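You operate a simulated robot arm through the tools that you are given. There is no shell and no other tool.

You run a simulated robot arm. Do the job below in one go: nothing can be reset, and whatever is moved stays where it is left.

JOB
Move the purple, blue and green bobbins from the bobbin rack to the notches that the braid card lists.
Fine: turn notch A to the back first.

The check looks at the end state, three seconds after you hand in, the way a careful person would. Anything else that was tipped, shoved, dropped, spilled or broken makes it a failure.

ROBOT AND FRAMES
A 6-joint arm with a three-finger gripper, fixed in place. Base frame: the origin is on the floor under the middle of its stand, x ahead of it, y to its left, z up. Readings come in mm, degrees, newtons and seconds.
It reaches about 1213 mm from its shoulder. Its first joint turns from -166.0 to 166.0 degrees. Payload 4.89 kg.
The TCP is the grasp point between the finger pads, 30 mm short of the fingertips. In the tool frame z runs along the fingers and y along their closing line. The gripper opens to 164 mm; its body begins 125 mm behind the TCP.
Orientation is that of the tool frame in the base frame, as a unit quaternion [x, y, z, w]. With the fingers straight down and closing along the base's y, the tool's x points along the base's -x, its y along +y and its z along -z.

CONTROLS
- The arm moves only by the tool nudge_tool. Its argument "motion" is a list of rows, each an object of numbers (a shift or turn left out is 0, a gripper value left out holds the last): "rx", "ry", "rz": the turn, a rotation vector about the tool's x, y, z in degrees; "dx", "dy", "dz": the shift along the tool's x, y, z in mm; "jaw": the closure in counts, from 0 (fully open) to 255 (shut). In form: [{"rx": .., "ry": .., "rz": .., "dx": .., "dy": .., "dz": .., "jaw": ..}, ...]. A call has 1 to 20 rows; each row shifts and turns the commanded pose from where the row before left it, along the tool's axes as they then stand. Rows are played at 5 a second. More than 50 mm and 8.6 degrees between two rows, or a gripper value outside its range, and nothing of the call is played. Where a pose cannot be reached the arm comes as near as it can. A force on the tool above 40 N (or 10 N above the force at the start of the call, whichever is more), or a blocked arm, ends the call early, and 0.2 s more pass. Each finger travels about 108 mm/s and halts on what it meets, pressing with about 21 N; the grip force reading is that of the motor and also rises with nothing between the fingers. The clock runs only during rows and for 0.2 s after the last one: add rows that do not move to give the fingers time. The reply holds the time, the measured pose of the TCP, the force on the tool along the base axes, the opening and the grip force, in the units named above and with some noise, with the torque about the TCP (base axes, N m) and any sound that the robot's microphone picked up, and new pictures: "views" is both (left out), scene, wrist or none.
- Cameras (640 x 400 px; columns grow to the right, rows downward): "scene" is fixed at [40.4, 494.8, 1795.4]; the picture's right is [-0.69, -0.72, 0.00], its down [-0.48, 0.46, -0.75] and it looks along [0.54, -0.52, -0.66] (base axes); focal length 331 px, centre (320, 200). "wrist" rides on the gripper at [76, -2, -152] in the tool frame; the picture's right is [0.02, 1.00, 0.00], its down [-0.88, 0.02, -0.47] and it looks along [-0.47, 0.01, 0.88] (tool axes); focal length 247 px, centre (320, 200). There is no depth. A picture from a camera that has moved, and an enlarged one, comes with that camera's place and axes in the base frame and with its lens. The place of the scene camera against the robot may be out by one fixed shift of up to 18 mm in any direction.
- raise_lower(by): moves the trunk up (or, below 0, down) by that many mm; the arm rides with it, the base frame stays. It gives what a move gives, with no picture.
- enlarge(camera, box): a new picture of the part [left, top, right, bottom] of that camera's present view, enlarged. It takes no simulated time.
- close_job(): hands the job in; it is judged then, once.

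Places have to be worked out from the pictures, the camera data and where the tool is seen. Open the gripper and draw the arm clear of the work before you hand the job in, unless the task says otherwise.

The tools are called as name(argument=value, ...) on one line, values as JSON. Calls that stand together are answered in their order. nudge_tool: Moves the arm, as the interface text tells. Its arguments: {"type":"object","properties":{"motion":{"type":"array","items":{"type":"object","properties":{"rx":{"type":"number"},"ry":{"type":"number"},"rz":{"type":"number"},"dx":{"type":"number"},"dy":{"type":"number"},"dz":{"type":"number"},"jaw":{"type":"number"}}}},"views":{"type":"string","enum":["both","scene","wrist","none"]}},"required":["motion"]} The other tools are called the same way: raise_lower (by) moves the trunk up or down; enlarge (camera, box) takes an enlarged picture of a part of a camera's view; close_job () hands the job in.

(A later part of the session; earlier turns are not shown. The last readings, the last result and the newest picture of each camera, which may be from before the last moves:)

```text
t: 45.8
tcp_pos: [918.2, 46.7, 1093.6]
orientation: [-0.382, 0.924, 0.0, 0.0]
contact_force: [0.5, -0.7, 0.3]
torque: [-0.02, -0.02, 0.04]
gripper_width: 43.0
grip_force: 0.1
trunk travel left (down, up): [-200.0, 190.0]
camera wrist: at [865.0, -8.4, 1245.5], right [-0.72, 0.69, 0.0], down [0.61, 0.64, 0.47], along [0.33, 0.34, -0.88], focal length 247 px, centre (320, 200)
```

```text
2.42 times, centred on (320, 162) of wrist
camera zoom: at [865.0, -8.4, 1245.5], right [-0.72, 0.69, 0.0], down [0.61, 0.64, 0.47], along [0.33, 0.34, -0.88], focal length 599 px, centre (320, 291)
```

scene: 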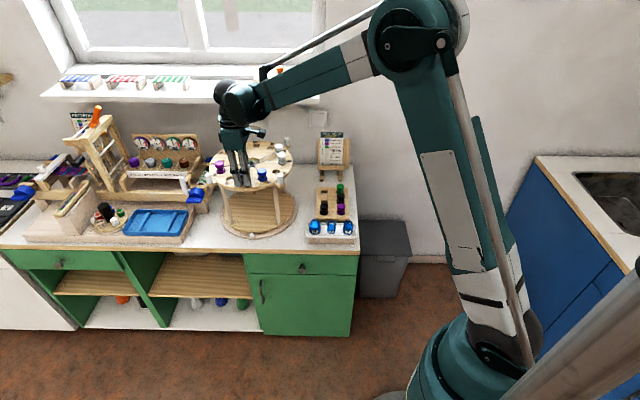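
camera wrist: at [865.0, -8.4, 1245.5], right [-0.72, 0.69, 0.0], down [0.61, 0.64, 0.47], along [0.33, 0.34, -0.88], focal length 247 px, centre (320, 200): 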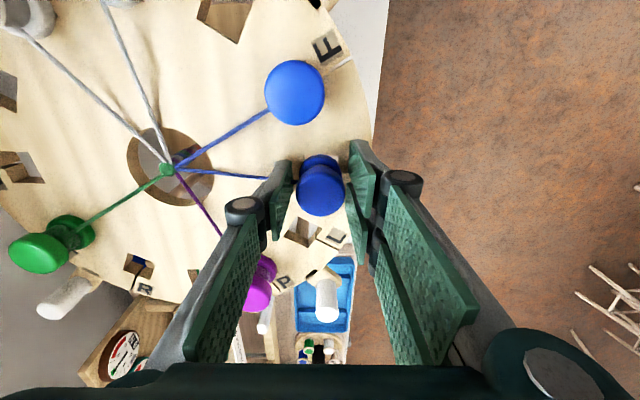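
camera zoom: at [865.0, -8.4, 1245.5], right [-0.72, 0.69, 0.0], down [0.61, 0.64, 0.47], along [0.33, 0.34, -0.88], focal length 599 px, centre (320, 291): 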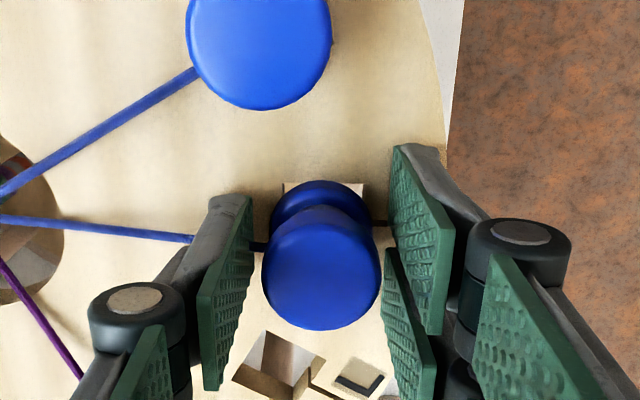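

Blue stands upright in G, released. I lift straight up and check it from above.

nudge_tool(motion=[{"dz": -10}, {"dz": -20}, {"dz": -30}, {"dz": -40}, {"dz": -40}, {}])

enlarge(camera="scene", box=[205, 120, 305, 200])

enlarge(camera="wrist", box=[70, 0, 420, 245])

```text
t: 47.2
tcp_pos: [920.0, 45.9, 1232.9]
orientation: [-0.383, 0.924, -0.001, 0.0]
contact_force: [0.0, 0.1, 0.4]
torque: [0.02, -0.07, -0.02]
gripper_width: 43.1
grip_force: 0.0
trunk travel left (down, up): [-200.0, 190.0]
camera wrist: at [867.2, -9.7, 1386.1], right [-0.72, 0.69, 0.0], down [0.61, 0.64, 0.47], along [0.33, 0.34, -0.88], focal length 247 px, centre (320, 200)
```

scene: 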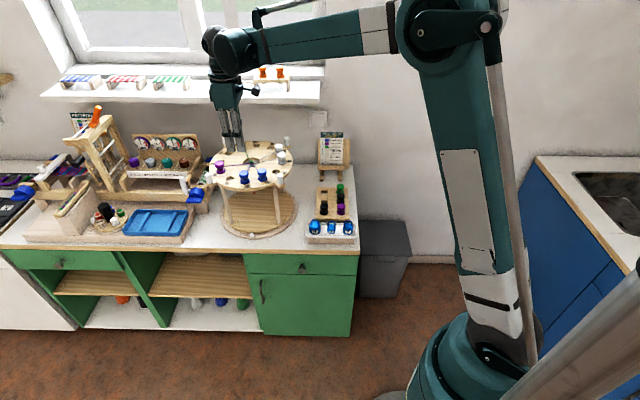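
wrist: 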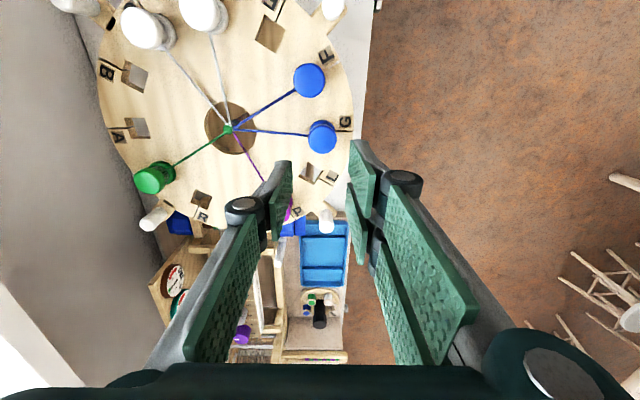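

```text
5.00 times, centred on (255, 160) of scene
camera zoom: at [40.4, 494.8, 1795.4], right [-0.69, -0.72, 0.0], down [-0.48, 0.46, -0.75], along [0.54, -0.52, -0.66], focal length 1653 px, centre (645, 400)
```

zoom: 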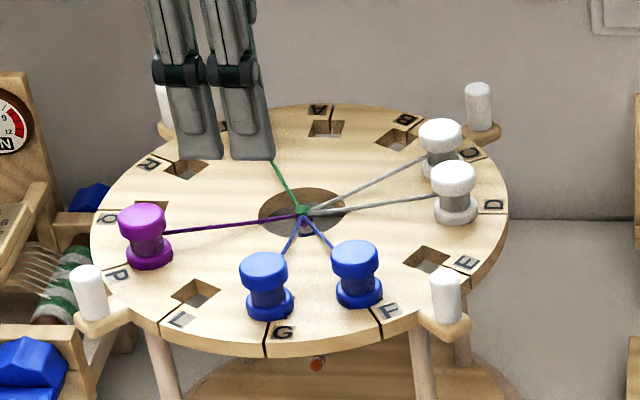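

```text
1.63 times, centred on (245, 122) of wrist
camera zoom: at [867.2, -9.7, 1386.1], right [-0.72, 0.69, 0.0], down [0.61, 0.64, 0.47], along [0.33, 0.34, -0.88], focal length 403 px, centre (442, 326)
```

zoom: 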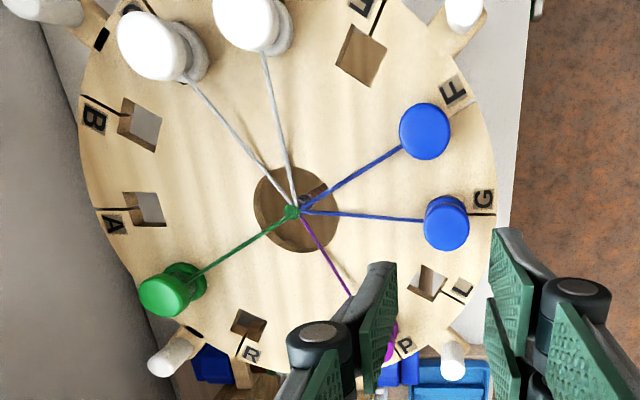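

Blue is correctly in G, everything else unchanged. Next purple: I go back over the rack to ≈(714,-248), keeping the same yaw (thumb will go behind it, pair in front).

nudge_tool(motion=[{"dx": 44.2, "dy": -7.8}, {"dx": 44.2, "dy": -7.8}, {"dx": 44.2, "dy": -7.8}, {"dx": 44.2, "dy": -7.8}, {"dx": 44.2, "dy": -7.8}, {"dx": 44.2, "dy": -7.8}, {"dx": 44.2, "dy": -7.8}, {"dx": 44.0, "dy": -8.1}, {"dz": 45}, {"dz": 45}, {"dz": 45}, {"dz": 45}, {"dz": 45, "jaw": 178}, {}])

enlarge(camera="wrist", box=[220, 80, 420, 205])

```text
t: 50.2
tcp_pos: [713.6, -247.0, 1009.7]
orientation: [-0.383, 0.924, 0.001, 0.0]
contact_force: [0.6, 0.1, -0.8]
torque: [0.02, 0.08, 0.0]
gripper_width: 49.3
grip_force: 0.1
trunk travel left (down, up): [-200.0, 190.0]
camera wrist: at [660.8, -303.0, 1161.0], right [-0.72, 0.69, 0.0], down [0.61, 0.64, 0.47], along [0.33, 0.34, -0.88], focal length 247 px, centre (320, 200)
```

scene: 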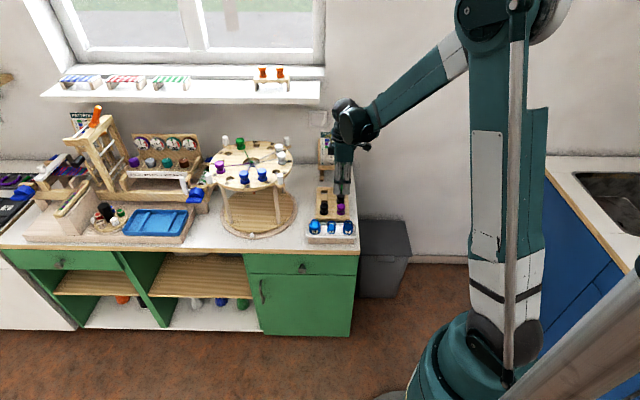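
wrist: 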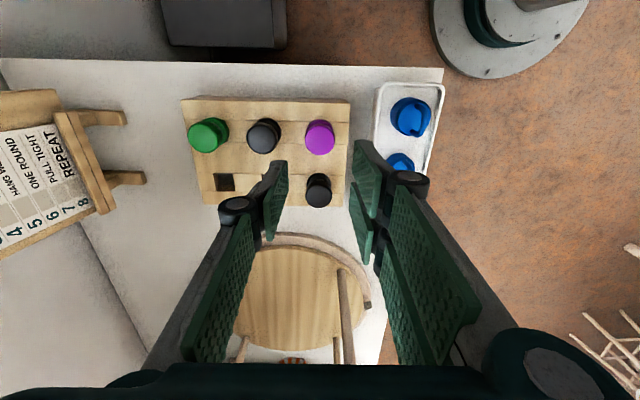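

```text
3.20 times, centred on (320, 142) of wrist
camera zoom: at [660.8, -303.0, 1161.0], right [-0.72, 0.69, 0.0], down [0.61, 0.64, 0.47], along [0.33, 0.34, -0.88], focal length 790 px, centre (320, 384)
```

zoom: 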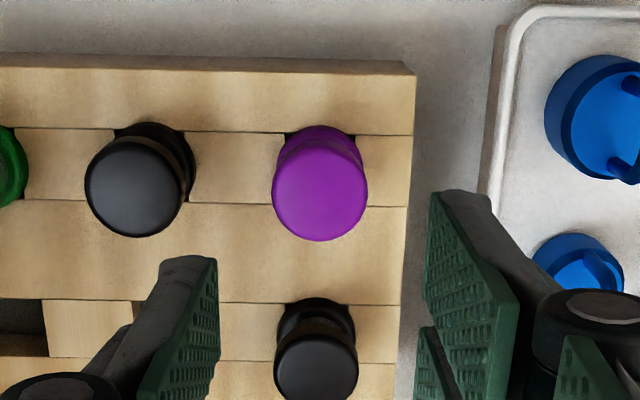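

Purple measured at ≈(710,-251.7); thumb has ~10 mm clearance to the black bobbin behind it. I align and descend in steps.

nudge_tool(motion=[{"dx": 5.8, "dy": -0.8}, {"dz": 35}, {"dz": 30}, {"dz": 20}, {}])

enlarge(camera="wrist", box=[200, 90, 420, 235])

```text
t: 51.4
tcp_pos: [709.9, -252.7, 921.7]
orientation: [-0.383, 0.924, 0.0, 0.001]
contact_force: [0.6, -0.4, 0.6]
torque: [0.01, 0.1, -0.04]
gripper_width: 49.6
grip_force: 0.1
trunk travel left (down, up): [-200.0, 190.0]
camera wrist: at [657.4, -307.8, 1075.5], right [-0.72, 0.69, 0.0], down [0.61, 0.64, 0.47], along [0.33, 0.34, -0.88], focal length 247 px, centre (320, 200)
```

scene: 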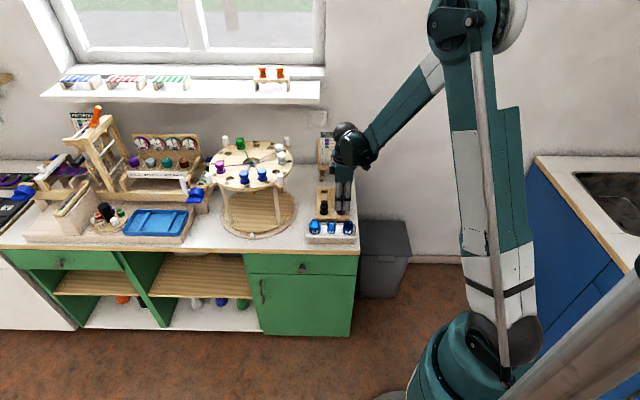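
wrist: 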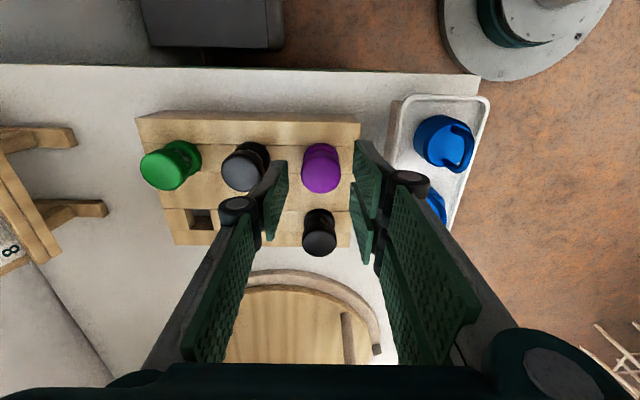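

```text
2.76 times, centred on (310, 162) of wrist
camera zoom: at [657.4, -307.8, 1075.5], right [-0.72, 0.69, 0.0], down [0.61, 0.64, 0.47], along [0.33, 0.34, -0.88], focal length 681 px, centre (348, 303)
```

zoom: 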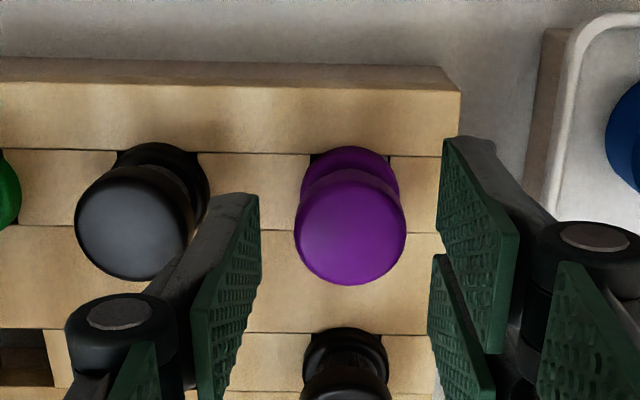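

Thumb gap to the black bobbin is ~8 mm; I narrow the jaw slightly to 45 mm, correct 2 mm left, and finish the descent slowly.

nudge_tool(motion=[{"dx": -2, "dy": 0.4, "jaw": 185}, {}, {"dz": 13}, {"dz": 10}, {"dz": 8}, {"dz": 5}, {"dz": 2}, {}])

enlarge(camera="wrist", box=[200, 90, 420, 235])

```text
t: 53.2
tcp_pos: [709.6, -250.1, 885.6]
orientation: [-0.383, 0.924, 0.0, 0.0]
contact_force: [0.0, -0.5, 0.3]
torque: [-0.02, 0.0, 0.02]
gripper_width: 45.0
grip_force: 0.0
trunk travel left (down, up): [-200.0, 190.0]
camera wrist: at [657.3, -306.5, 1038.1], right [-0.72, 0.69, 0.0], down [0.61, 0.64, 0.47], along [0.33, 0.34, -0.88], focal length 247 px, centre (320, 200)
```

scene: 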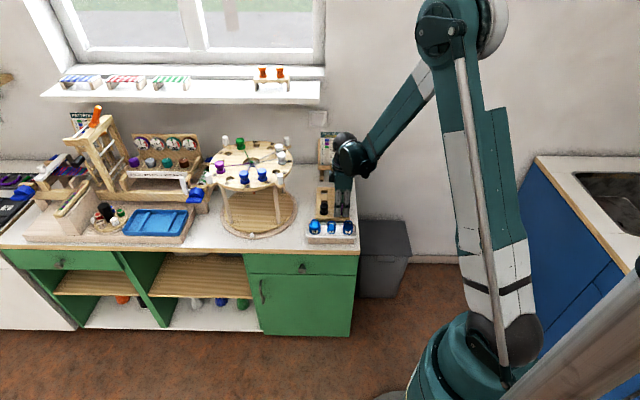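
wrist: 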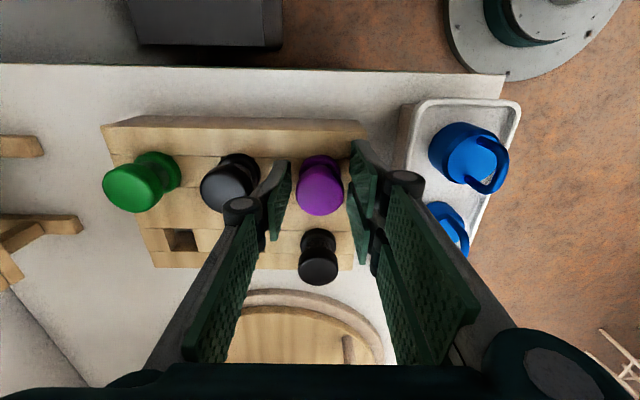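

```text
2.76 times, centred on (310, 162) of wrist
camera zoom: at [657.3, -306.5, 1038.1], right [-0.72, 0.69, 0.0], down [0.61, 0.64, 0.47], along [0.33, 0.34, -0.88], focal length 681 px, centre (348, 303)
```

zoom: 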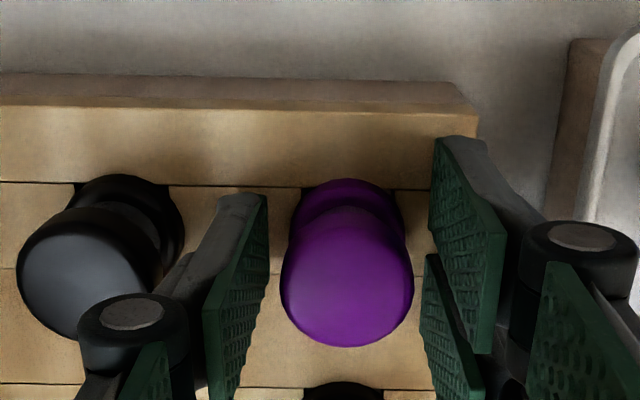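

Fingers straddle purple cleanly, no contact. I close and lift.

nudge_tool(motion=[{"jaw": 200}, {"jaw": 215}, {}, {"jaw": 232}, {}, {}, {"dz": -8}, {"dz": -12}, {"dz": -20}, {"dz": -30}, {}])

enlarge(camera="wrist", box=[200, 90, 420, 235])

enlarge(camera="scene", box=[310, 150, 365, 235])

```text
t: 55.6
tcp_pos: [709.1, -250.6, 957.4]
orientation: [-0.383, 0.924, 0.0, -0.001]
contact_force: [-0.4, 0.1, 0.4]
torque: [-0.03, -0.04, 0.01]
gripper_width: 32.6
grip_force: 21.0
trunk travel left (down, up): [-200.0, 190.0]
camera wrist: at [657.9, -305.9, 1111.7], right [-0.72, 0.69, 0.0], down [0.61, 0.64, 0.47], along [0.33, 0.34, -0.88], focal length 247 px, centre (320, 200)
```

scene: 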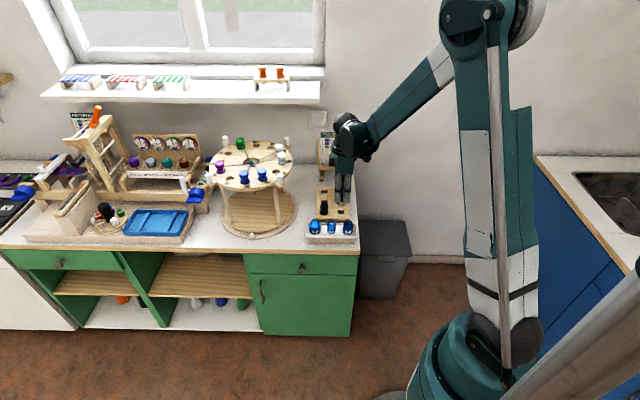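
wrist: 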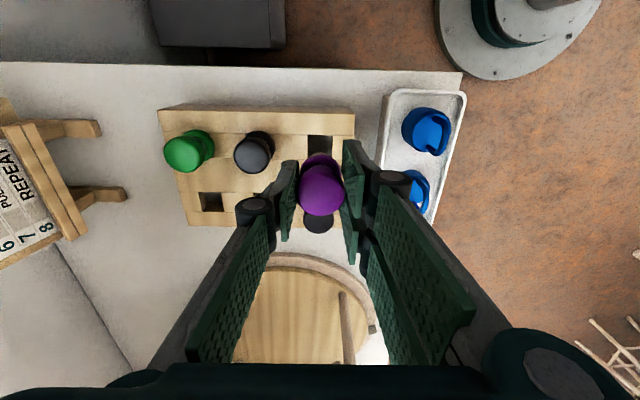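

```text
2.76 times, centred on (310, 162) of wrist
camera zoom: at [657.9, -305.9, 1111.7], right [-0.72, 0.69, 0.0], down [0.61, 0.64, 0.47], along [0.33, 0.34, -0.88], focal length 681 px, centre (348, 303)
```

zoom: 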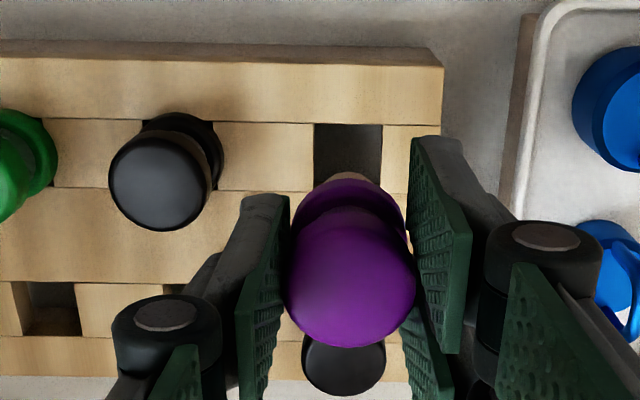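

```text
4.71 times, centred on (338, 192) of scene
camera zoom: at [40.4, 494.8, 1795.4], right [-0.69, -0.72, 0.0], down [-0.48, 0.46, -0.75], along [0.54, -0.52, -0.66], focal length 1556 px, centre (238, 235)
```

zoom: 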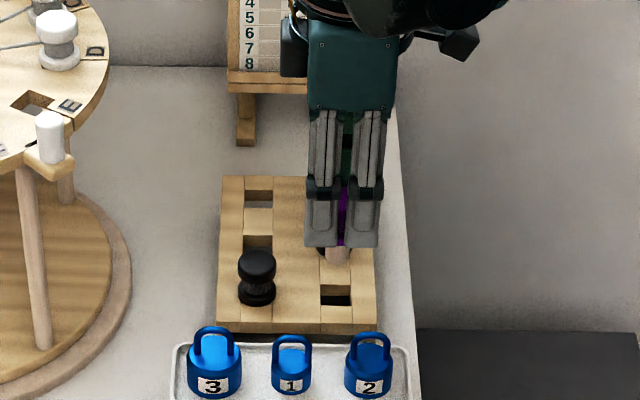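

Purple is out cleanly. I raise it and carry it left over the disc to above notch Q at ≈(1088,48).

nudge_tool(motion=[{"dz": -40.5}, {"dz": -40.5}, {"dz": -40.5}, {"dz": -40.5}, {"dz": -40.5}, {"dz": -40.5}, {"dx": -43.5, "dy": -5.1}, {"dx": -43.5, "dy": -5.1}, {"dx": -43.5, "dy": -5.1}, {"dx": -43.5, "dy": -5.1}, {"dx": -43.5, "dy": -5.1}, {"dx": -43.5, "dy": -5.1}, {"dx": -43.5, "dy": -5.1}, {"dx": -43.5, "dy": -5.1}, {"dx": -43.5, "dy": -5.1}, {"dx": -43.5, "dy": -5.1}, {"dx": -35, "dy": -5.2}, {}])

enlarge(camera="wrist", box=[200, 60, 440, 235])

enlarge(camera="scene", box=[195, 100, 305, 200])

```text
t: 59.4
tcp_pos: [1080.9, 46.7, 1198.4]
orientation: [-0.383, 0.924, 0.0, 0.0]
contact_force: [0.4, 1.0, -1.4]
torque: [-0.1, 0.17, -0.01]
gripper_width: 32.5
grip_force: 21.0
trunk travel left (down, up): [-200.0, 190.0]
camera wrist: at [1028.4, -9.4, 1350.3], right [-0.72, 0.69, 0.0], down [0.61, 0.64, 0.47], along [0.33, 0.34, -0.88], focal length 247 px, centre (320, 200)
```

scene: 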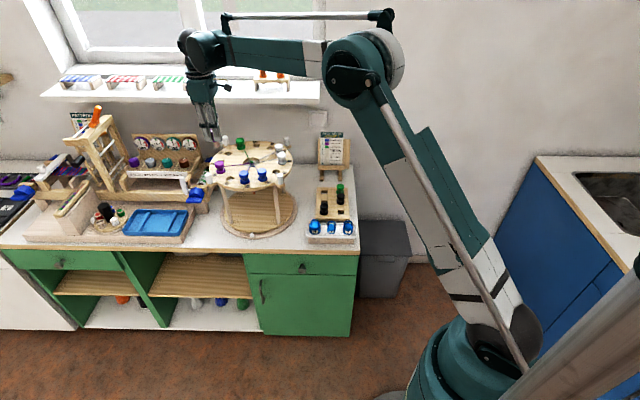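
wrist: 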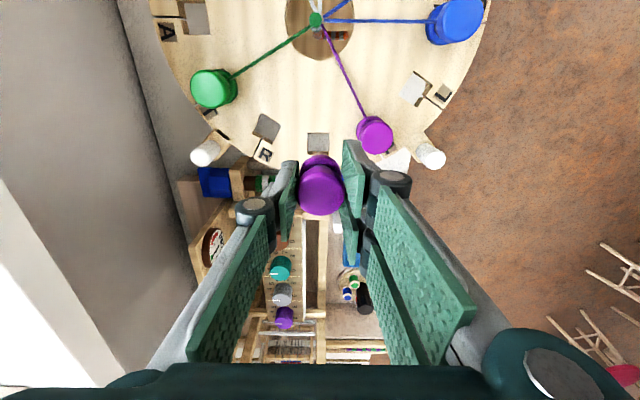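

```text
2.29 times, centred on (320, 148) of wrist
camera zoom: at [1028.4, -9.4, 1350.3], right [-0.72, 0.69, 0.0], down [0.61, 0.64, 0.47], along [0.33, 0.34, -0.88], focal length 564 px, centre (320, 320)
```

zoom: 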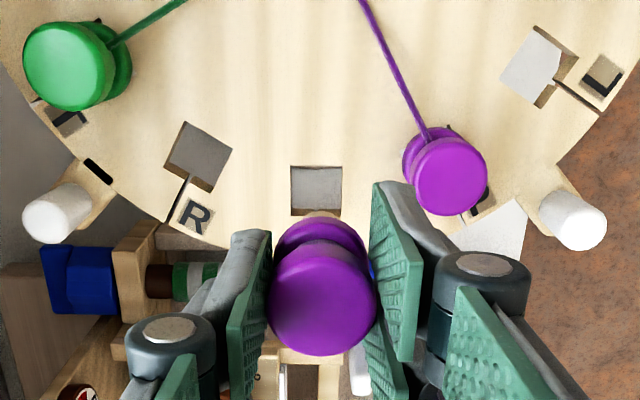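

```text
4.00 times, centred on (250, 150) of scene
camera zoom: at [40.4, 494.8, 1795.4], right [-0.69, -0.72, 0.0], down [-0.48, 0.46, -0.75], along [0.54, -0.52, -0.66], focal length 1322 px, centre (600, 400)
```

zoom: 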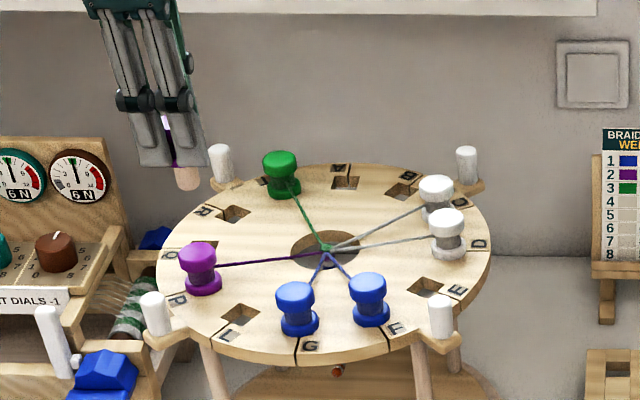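

Q's hole is at ≈(1084.7,46.5), between P (purple already there) and R. I correct ~4 mm and descend to just above.

nudge_tool(motion=[{"dx": -3.3, "dy": -2.4}, {"dz": 30}, {"dz": 25}, {"dz": 15}, {}, {}])

enlarge(camera="wrist", box=[200, 60, 440, 235])

enlarge(camera="scene", box=[195, 120, 275, 200])

```text
t: 60.8
tcp_pos: [1087.1, 43.9, 1126.1]
orientation: [-0.382, 0.924, -0.001, 0.0]
contact_force: [0.1, -0.3, -0.3]
torque: [0.01, 0.03, 0.02]
gripper_width: 32.5
grip_force: 20.6
trunk travel left (down, up): [-200.0, 190.0]
camera wrist: at [1033.6, -11.3, 1279.2], right [-0.72, 0.69, 0.0], down [0.61, 0.64, 0.47], along [0.33, 0.34, -0.88], focal length 247 px, centre (320, 200)
```

scene: 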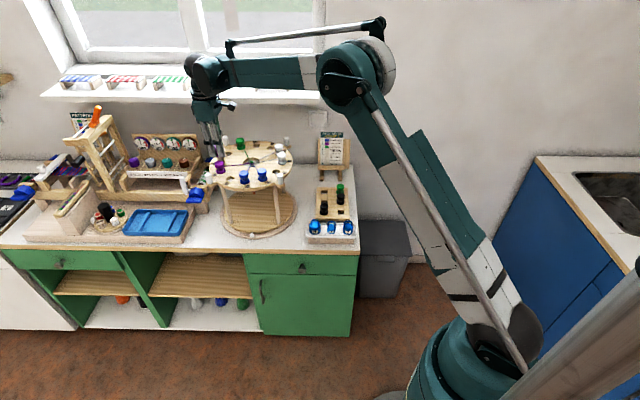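
wrist: 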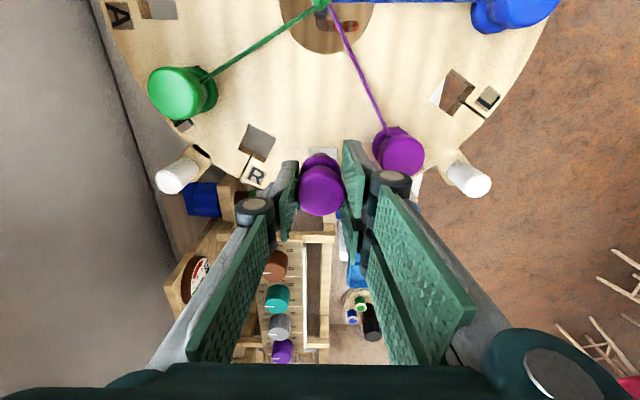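

```text
2.29 times, centred on (320, 148) of wrist
camera zoom: at [1033.6, -11.3, 1279.2], right [-0.72, 0.69, 0.0], down [0.61, 0.64, 0.47], along [0.33, 0.34, -0.88], focal length 564 px, centre (320, 320)
```

zoom: 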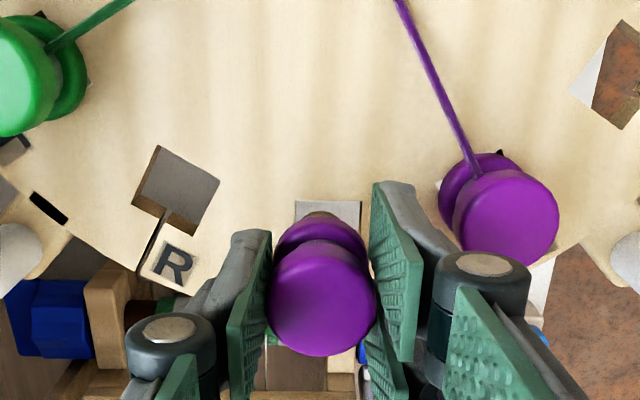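

```text
5.00 times, centred on (235, 160) of scene
camera zoom: at [40.4, 494.8, 1795.4], right [-0.69, -0.72, 0.0], down [-0.48, 0.46, -0.75], along [0.54, -0.52, -0.66], focal length 1653 px, centre (745, 400)
```

zoom: 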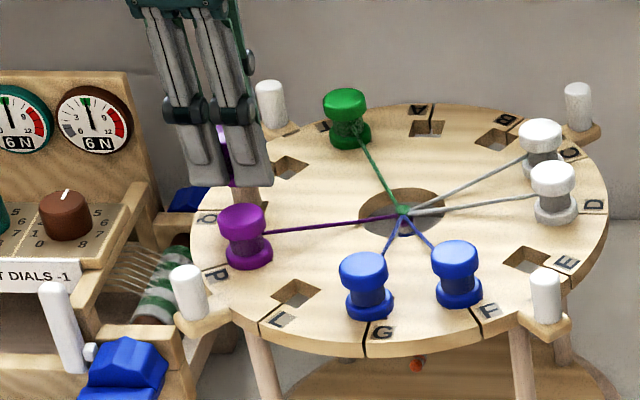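

enlarge(camera="wrist", box=[290, 130, 360, 180])

```text
8.00 times, centred on (325, 155) of wrist
camera zoom: at [1033.6, -11.3, 1279.2], right [-0.72, 0.69, 0.0], down [0.61, 0.64, 0.47], along [0.33, 0.34, -0.88], focal length 1976 px, centre (280, 560)
```

zoom: 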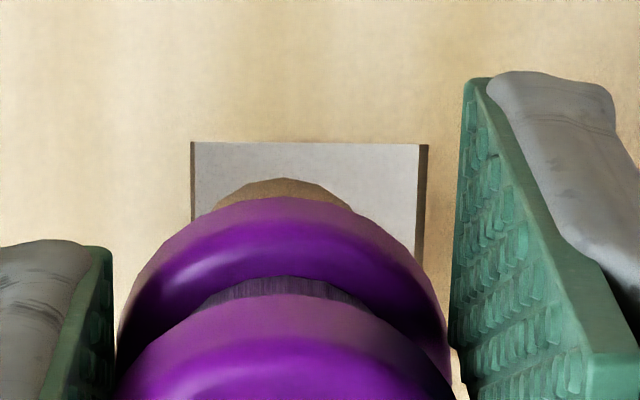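

The hole center is ~3.3 mm further front than the peg; I shift by that and lower into Q in small steps.

nudge_tool(motion=[{"dx": -0.4, "dy": 3.2}, {}, {"dz": 10}, {"dz": 8}, {"dz": 6}, {"dz": 4}, {"dz": 2}, {}])

enlarge(camera="wrist", box=[200, 60, 440, 235])

enlarge(camera="scene", box=[195, 120, 275, 200])

```text
t: 62.6
tcp_pos: [1084.8, 43.4, 1097.7]
orientation: [-0.382, 0.924, -0.001, 0.0]
contact_force: [-0.2, 0.4, -0.3]
torque: [0.01, 0.0, -0.01]
gripper_width: 32.3
grip_force: 21.1
trunk travel left (down, up): [-200.0, 190.0]
camera wrist: at [1031.7, -11.7, 1250.0], right [-0.72, 0.69, 0.0], down [0.61, 0.64, 0.47], along [0.33, 0.34, -0.88], focal length 247 px, centre (320, 200)
```

scene: 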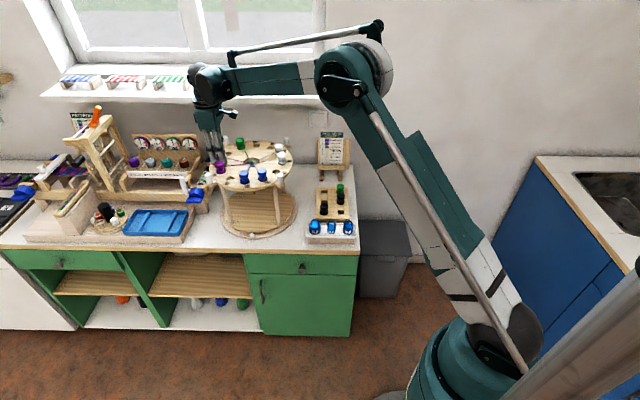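
wrist: 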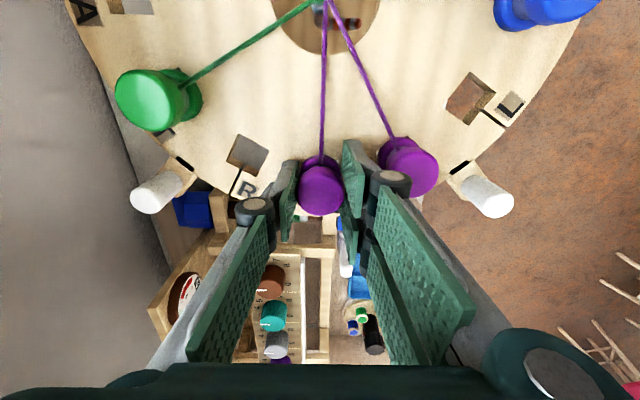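

```text
2.29 times, centred on (320, 148) of wrist
camera zoom: at [1031.7, -11.7, 1250.0], right [-0.72, 0.69, 0.0], down [0.61, 0.64, 0.47], along [0.33, 0.34, -0.88], focal length 564 px, centre (320, 320)
```

zoom: 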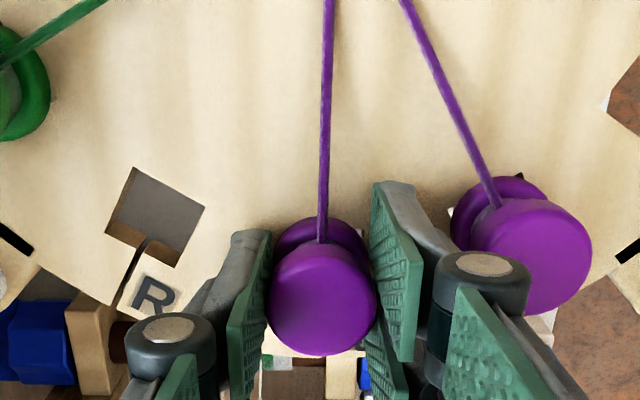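

```text
5.00 times, centred on (235, 160) of scene
camera zoom: at [40.4, 494.8, 1795.4], right [-0.69, -0.72, 0.0], down [-0.48, 0.46, -0.75], along [0.54, -0.52, -0.66], focal length 1653 px, centre (745, 400)
```

zoom: 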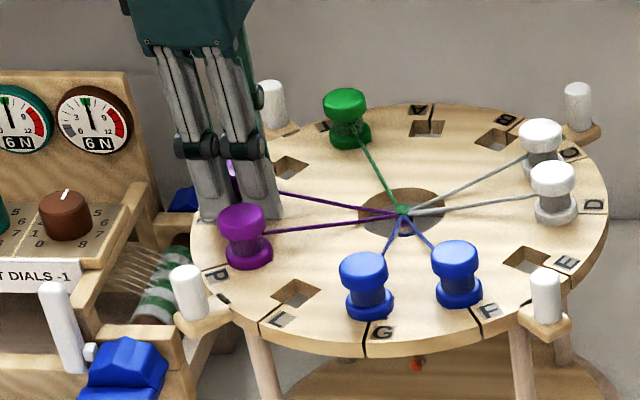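

The peg entered without contact and the thread appeared. I lower a few more mm until the flange seats.

nudge_tool(motion=[{"dz": 1.5}, {"dz": 1.5}, {"dz": 1}, {}], views="none")

```text
t: 63.6
tcp_pos: [1082.8, 45.0, 1096.3]
orientation: [-0.382, 0.924, 0.0, 0.0]
contact_force: [2.9, 0.9, 8.8]
torque: [0.1, -0.02, -0.03]
gripper_width: 32.6
grip_force: 21.0
trunk travel left (down, up): [-200.0, 190.0]
```

Seated (8.8 N, same height as the blue one). I open gently and lift.

nudge_tool(motion=[{"jaw": 206}, {"jaw": 200}, {"jaw": 194}, {"jaw": 189}, {}, {"dz": -10}, {"dz": -20}, {"dz": -30}, {"dz": -40}, {}])

enlarge(camera="scene", box=[195, 120, 305, 200])

enlarge(camera="wrist", box=[100, 0, 480, 240])

```text
t: 65.8
tcp_pos: [1080.7, 46.4, 1196.8]
orientation: [-0.383, 0.924, 0.0, 0.0]
contact_force: [0.3, -0.4, 1.1]
torque: [-0.03, -0.06, 0.0]
gripper_width: 42.4
grip_force: 0.0
trunk travel left (down, up): [-200.0, 190.0]
camera wrist: at [1027.5, -9.9, 1350.4], right [-0.72, 0.69, 0.0], down [0.61, 0.64, 0.47], along [0.33, 0.34, -0.88], focal length 247 px, centre (320, 200)
```

scene: 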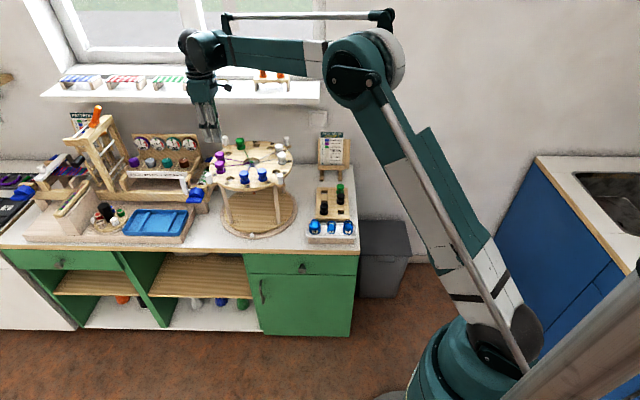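
wrist: 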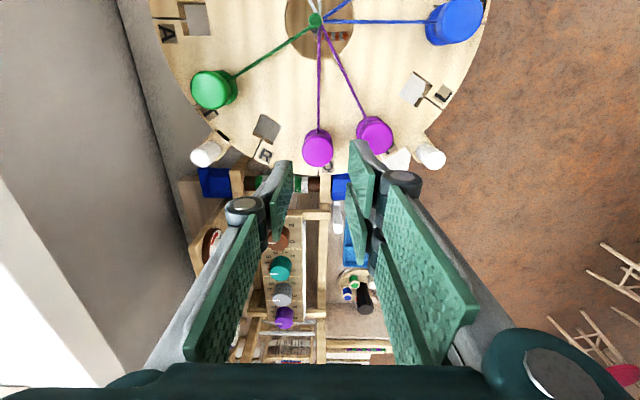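

```text
5.00 times, centred on (250, 160) of scene
camera zoom: at [40.4, 494.8, 1795.4], right [-0.69, -0.72, 0.0], down [-0.48, 0.46, -0.75], along [0.54, -0.52, -0.66], focal length 1653 px, centre (670, 400)
```

zoom: 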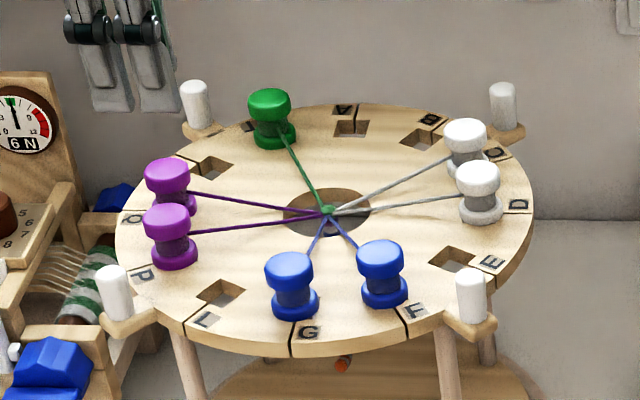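

```text
1.67 times, centred on (290, 120) of wrist
camera zoom: at [1027.5, -9.9, 1350.4], right [-0.72, 0.69, 0.0], down [0.61, 0.64, 0.47], along [0.33, 0.34, -0.88], focal length 412 px, centre (370, 333)
```

zoom: 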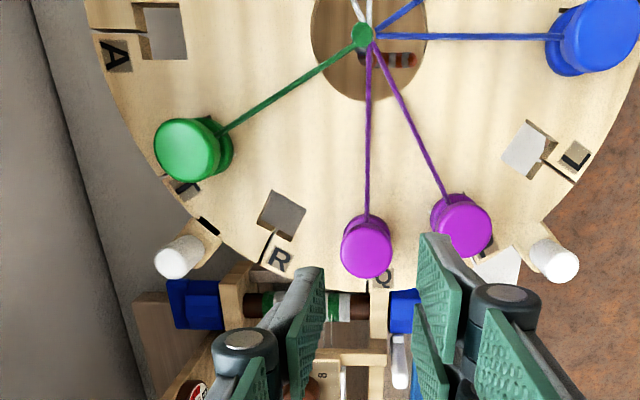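

Purple sits upright in Q. Now the green one has to go to A near the window sill, so I measure the sill edge from this wrist view.

enlarge(camera="wrist", box=[0, 130, 240, 385])

enlarge(camera="scene", box=[150, 55, 340, 175])

```text
1.57 times, centred on (120, 258) of wrist
camera zoom: at [1027.5, -9.9, 1350.4], right [-0.72, 0.69, 0.0], down [0.61, 0.64, 0.47], along [0.33, 0.34, -0.88], focal length 387 px, centre (634, 110)
```

zoom: 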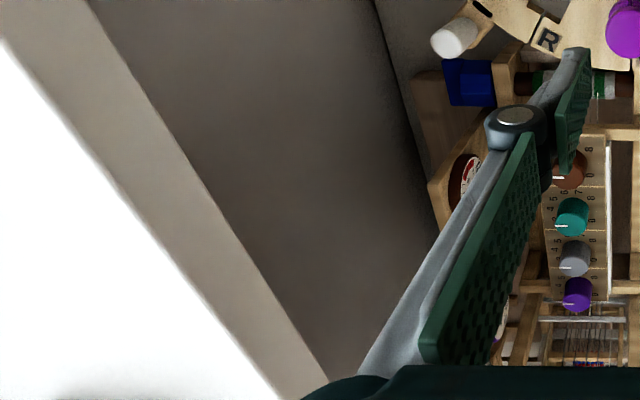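

```text
3.33 times, centred on (245, 115) of scene
camera zoom: at [40.4, 494.8, 1795.4], right [-0.69, -0.72, 0.0], down [-0.48, 0.46, -0.75], along [0.54, -0.52, -0.66], focal length 1102 px, centre (570, 483)
```

zoom: 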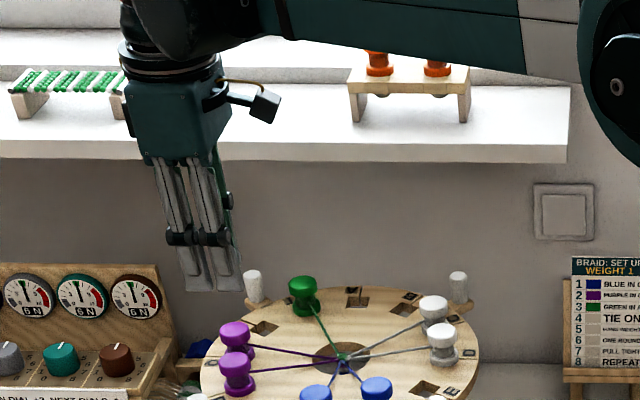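

The sill edge estimate is poorly conditioned from similar view angles, so I rise ~180 mm here to see it from a steeper angle.

nudge_tool(motion=[{"dz": -45}, {"dz": -45}, {"dz": -45}, {"dz": -45}, {}], views="wrist")

enlarge(camera="wrist", box=[0, 0, 280, 390])

```text
t: 67.0
tcp_pos: [1084.9, 43.2, 1377.1]
orientation: [-0.383, 0.924, 0.0, 0.0]
contact_force: [-1.0, -0.5, 0.5]
torque: [-0.01, -0.02, 0.03]
gripper_width: 42.5
grip_force: 0.1
trunk travel left (down, up): [-200.0, 190.0]
camera wrist: at [1030.1, -12.6, 1528.2], right [-0.72, 0.69, 0.0], down [0.61, 0.64, 0.47], along [0.33, 0.34, -0.88], focal length 247 px, centre (320, 200)
```

wrist: 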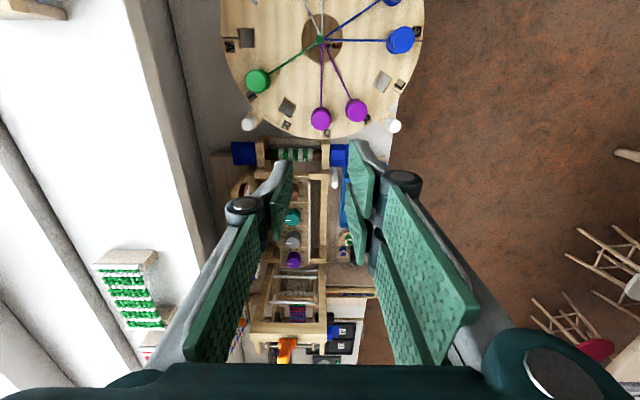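

```text
1.03 times, centred on (140, 195) of wrist (not enlarged: the box is as wide or as high as the picture)
camera zoom: at [1030.1, -12.6, 1528.2], right [-0.72, 0.69, 0.0], down [0.61, 0.64, 0.47], along [0.33, 0.34, -0.88], focal length 253 px, centre (505, 205)
```

zoom: 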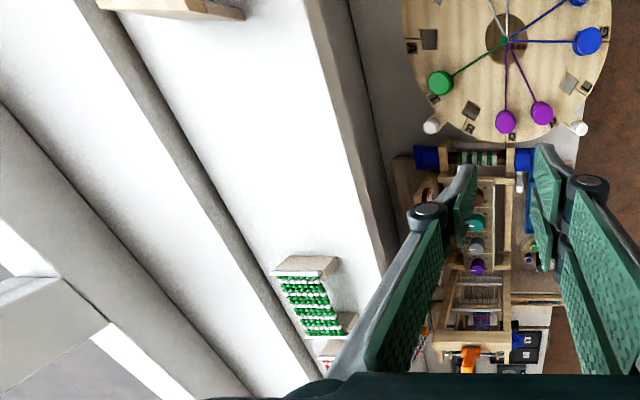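

enlarge(camera="wrist", box=[80, 0, 280, 125])

```text
3.20 times, centred on (180, 62) of wrist
camera zoom: at [1030.1, -12.6, 1528.2], right [-0.72, 0.69, 0.0], down [0.61, 0.64, 0.47], along [0.33, 0.34, -0.88], focal length 790 px, centre (768, 640)
```

zoom: 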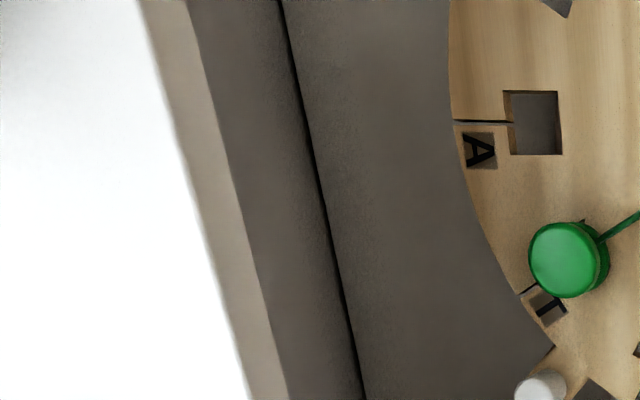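

The sill front edge is at b≈63 mm behind A's axis, z≈1216–1239. So for green I'll use yaw −45° (closing left–right) with a 12° lean toward the front, both when picking and placing. I first move high over to the green bobbin.

nudge_tool(motion=[{"dx": 42.7, "dy": -6.87}, {"dx": 42.7, "dy": -6.87}, {"dx": 42.7, "dy": -6.87}, {"dx": 42.7, "dy": -6.87}, {"dx": 42.7, "dy": -6.87}, {"dx": 42.7, "dy": -6.87}, {"dx": 42.7, "dy": -6.87}, {"dx": 42.7, "dy": -6.87}, {"dx": 42.7, "dy": -6.87}, {"dx": 42.7, "dy": -6.87}, {"dx": 42.3, "dy": -6.9}, {}], views="none")

nudge_tool(motion=[{"rz": 8.18}, {"rz": 8.18}, {"rz": 8.18}, {"rz": 8.18}, {"rz": 8.18}, {"rz": 8.18}, {"rz": 8.18}, {"rz": 8.18}, {"rz": 8.18}, {"rz": 8.18}, {"rz": 8.1, "jaw": 162}, {}])

```text
t: 69.6
tcp_pos: [808.2, -345.4, 1372.9]
orientation: [-0.382, 0.924, 0.0, 0.001]
contact_force: [0.8, -0.2, -0.4]
torque: [0.1, -0.04, 0.01]
gripper_width: 42.3
grip_force: 0.0
trunk travel left (down, up): [-200.0, 190.0]
```

```text
t: 72.2
tcp_pos: [805.3, -340.7, 1374.5]
orientation: [0.384, 0.923, 0.0, 0.0]
contact_force: [-0.8, 0.4, 0.0]
torque: [0.0, -0.02, 0.01]
gripper_width: 59.9
grip_force: 0.0
trunk travel left (down, up): [-200.0, 190.0]
camera wrist: at [750.7, -287.8, 1527.0], right [0.69, 0.72, 0.0], down [0.64, -0.61, 0.47], along [0.34, -0.33, -0.88], focal length 247 px, centre (320, 200)
```

scene: 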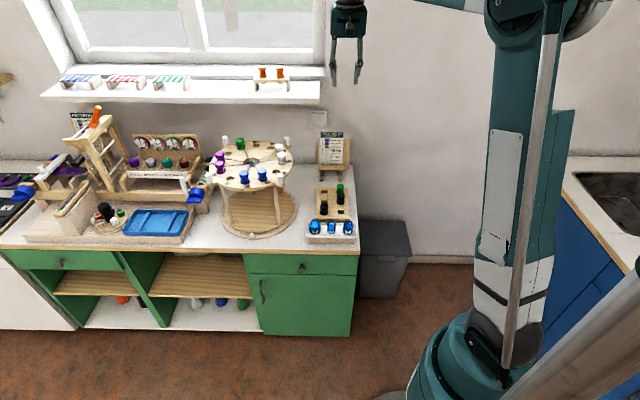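
wrist: 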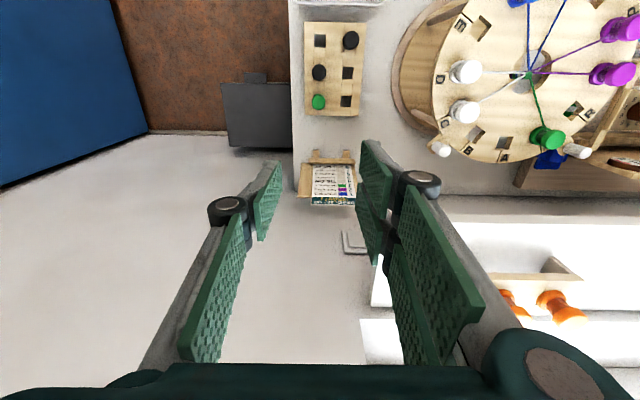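

Yaw is −45°. I apply the 12° lean and descend vertically over green.

nudge_tool(motion=[{"ry": -6}, {"ry": -6}, {"dx": 9.36, "dz": 44.0}, {"dx": 9.36, "dz": 44.0}, {"dx": 9.36, "dz": 44.0}, {"dx": 9.36, "dz": 44.0}, {"dx": 9.36, "dz": 44.0}, {"dx": 9.36, "dz": 44.0}, {"dx": 9.36, "dz": 44.0}, {"dx": 8.3, "dz": 39.1}, {}])

enlarge(camera="wrist", box=[220, 60, 420, 235])

```text
t: 74.6
tcp_pos: [805.7, -340.3, 1018.9]
orientation: [0.38, 0.919, -0.04, 0.096]
contact_force: [-0.4, -0.1, -1.0]
torque: [0.06, 0.06, -0.02]
gripper_width: 59.7
grip_force: 0.2
trunk travel left (down, up): [-200.0, 190.0]
camera wrist: at [729.5, -267.2, 1152.7], right [0.69, 0.72, 0.0], down [0.55, -0.53, 0.65], along [0.46, -0.45, -0.76], focal length 247 px, centre (320, 200)
```

scene: 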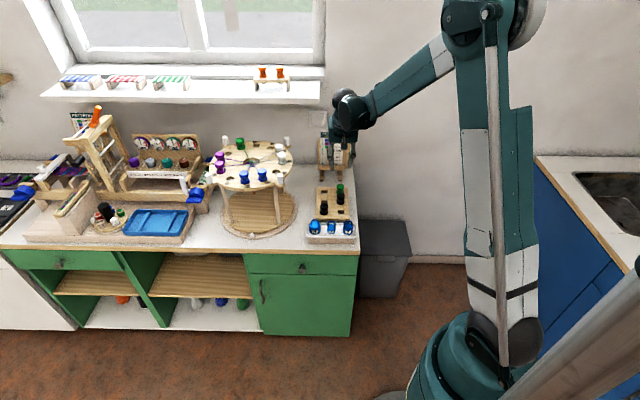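
wrist: 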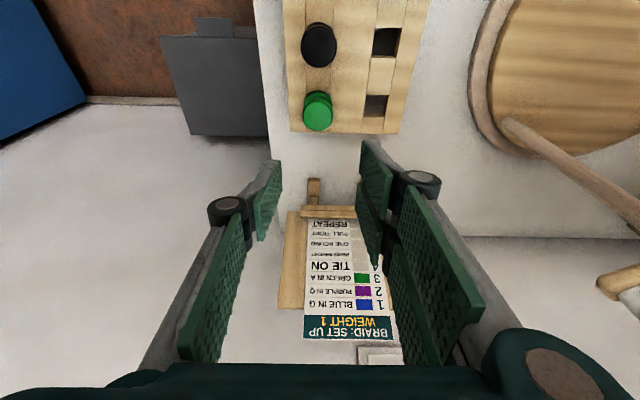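

```text
2.29 times, centred on (320, 148) of wrist
camera zoom: at [729.5, -267.2, 1152.7], right [0.69, 0.72, 0.0], down [0.55, -0.53, 0.65], along [0.46, -0.45, -0.76], focal length 564 px, centre (320, 320)
```

zoom: 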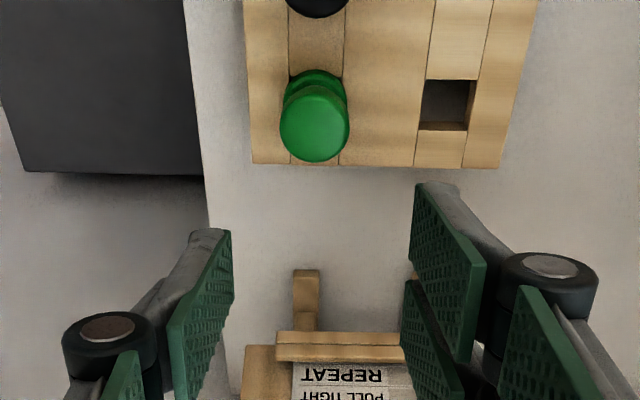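

Green measured near (802–806,-341). I descend another 90 mm to refine.

nudge_tool(motion=[{"dx": 7.28, "dz": 34.2}, {"dx": 6.24, "dz": 29.3}, {"dx": 4.16, "dz": 19.6}, {}, {}])

enlarge(camera="wrist", box=[220, 90, 420, 235])

```text
t: 75.8
tcp_pos: [806.5, -343.1, 935.7]
orientation: [0.38, 0.919, -0.04, 0.097]
contact_force: [-0.2, -0.2, 0.1]
torque: [-0.01, 0.06, 0.0]
gripper_width: 60.0
grip_force: 0.1
trunk travel left (down, up): [-200.0, 190.0]
camera wrist: at [729.8, -268.7, 1069.3], right [0.69, 0.72, 0.0], down [0.55, -0.53, 0.65], along [0.46, -0.45, -0.76], focal length 247 px, centre (320, 200)
```

scene: 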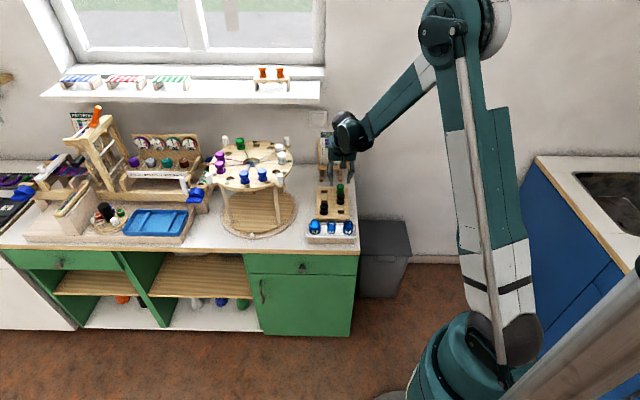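
wrist: 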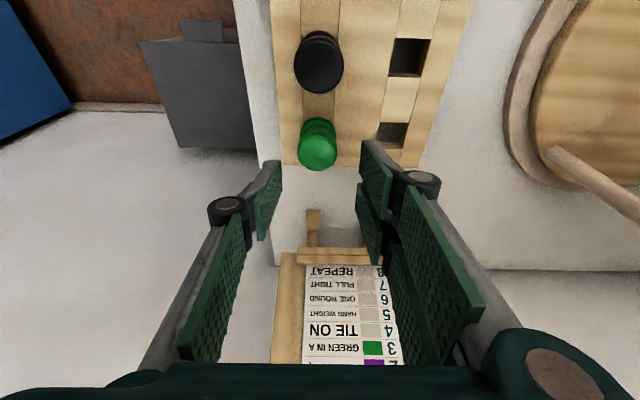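

```text
2.76 times, centred on (320, 162) of wrist
camera zoom: at [729.8, -268.7, 1069.3], right [0.69, 0.72, 0.0], down [0.55, -0.53, 0.65], along [0.46, -0.45, -0.76], focal length 681 px, centre (320, 303)
```

zoom: 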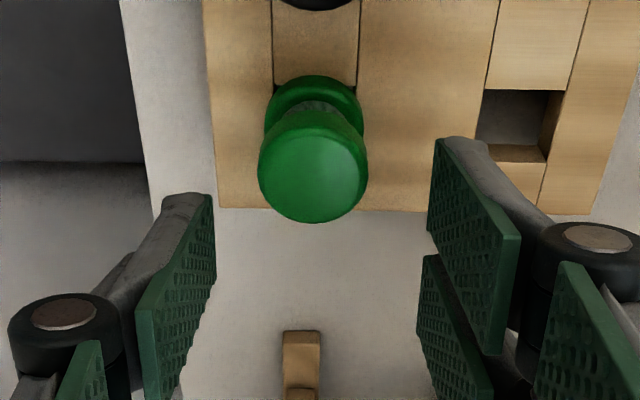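

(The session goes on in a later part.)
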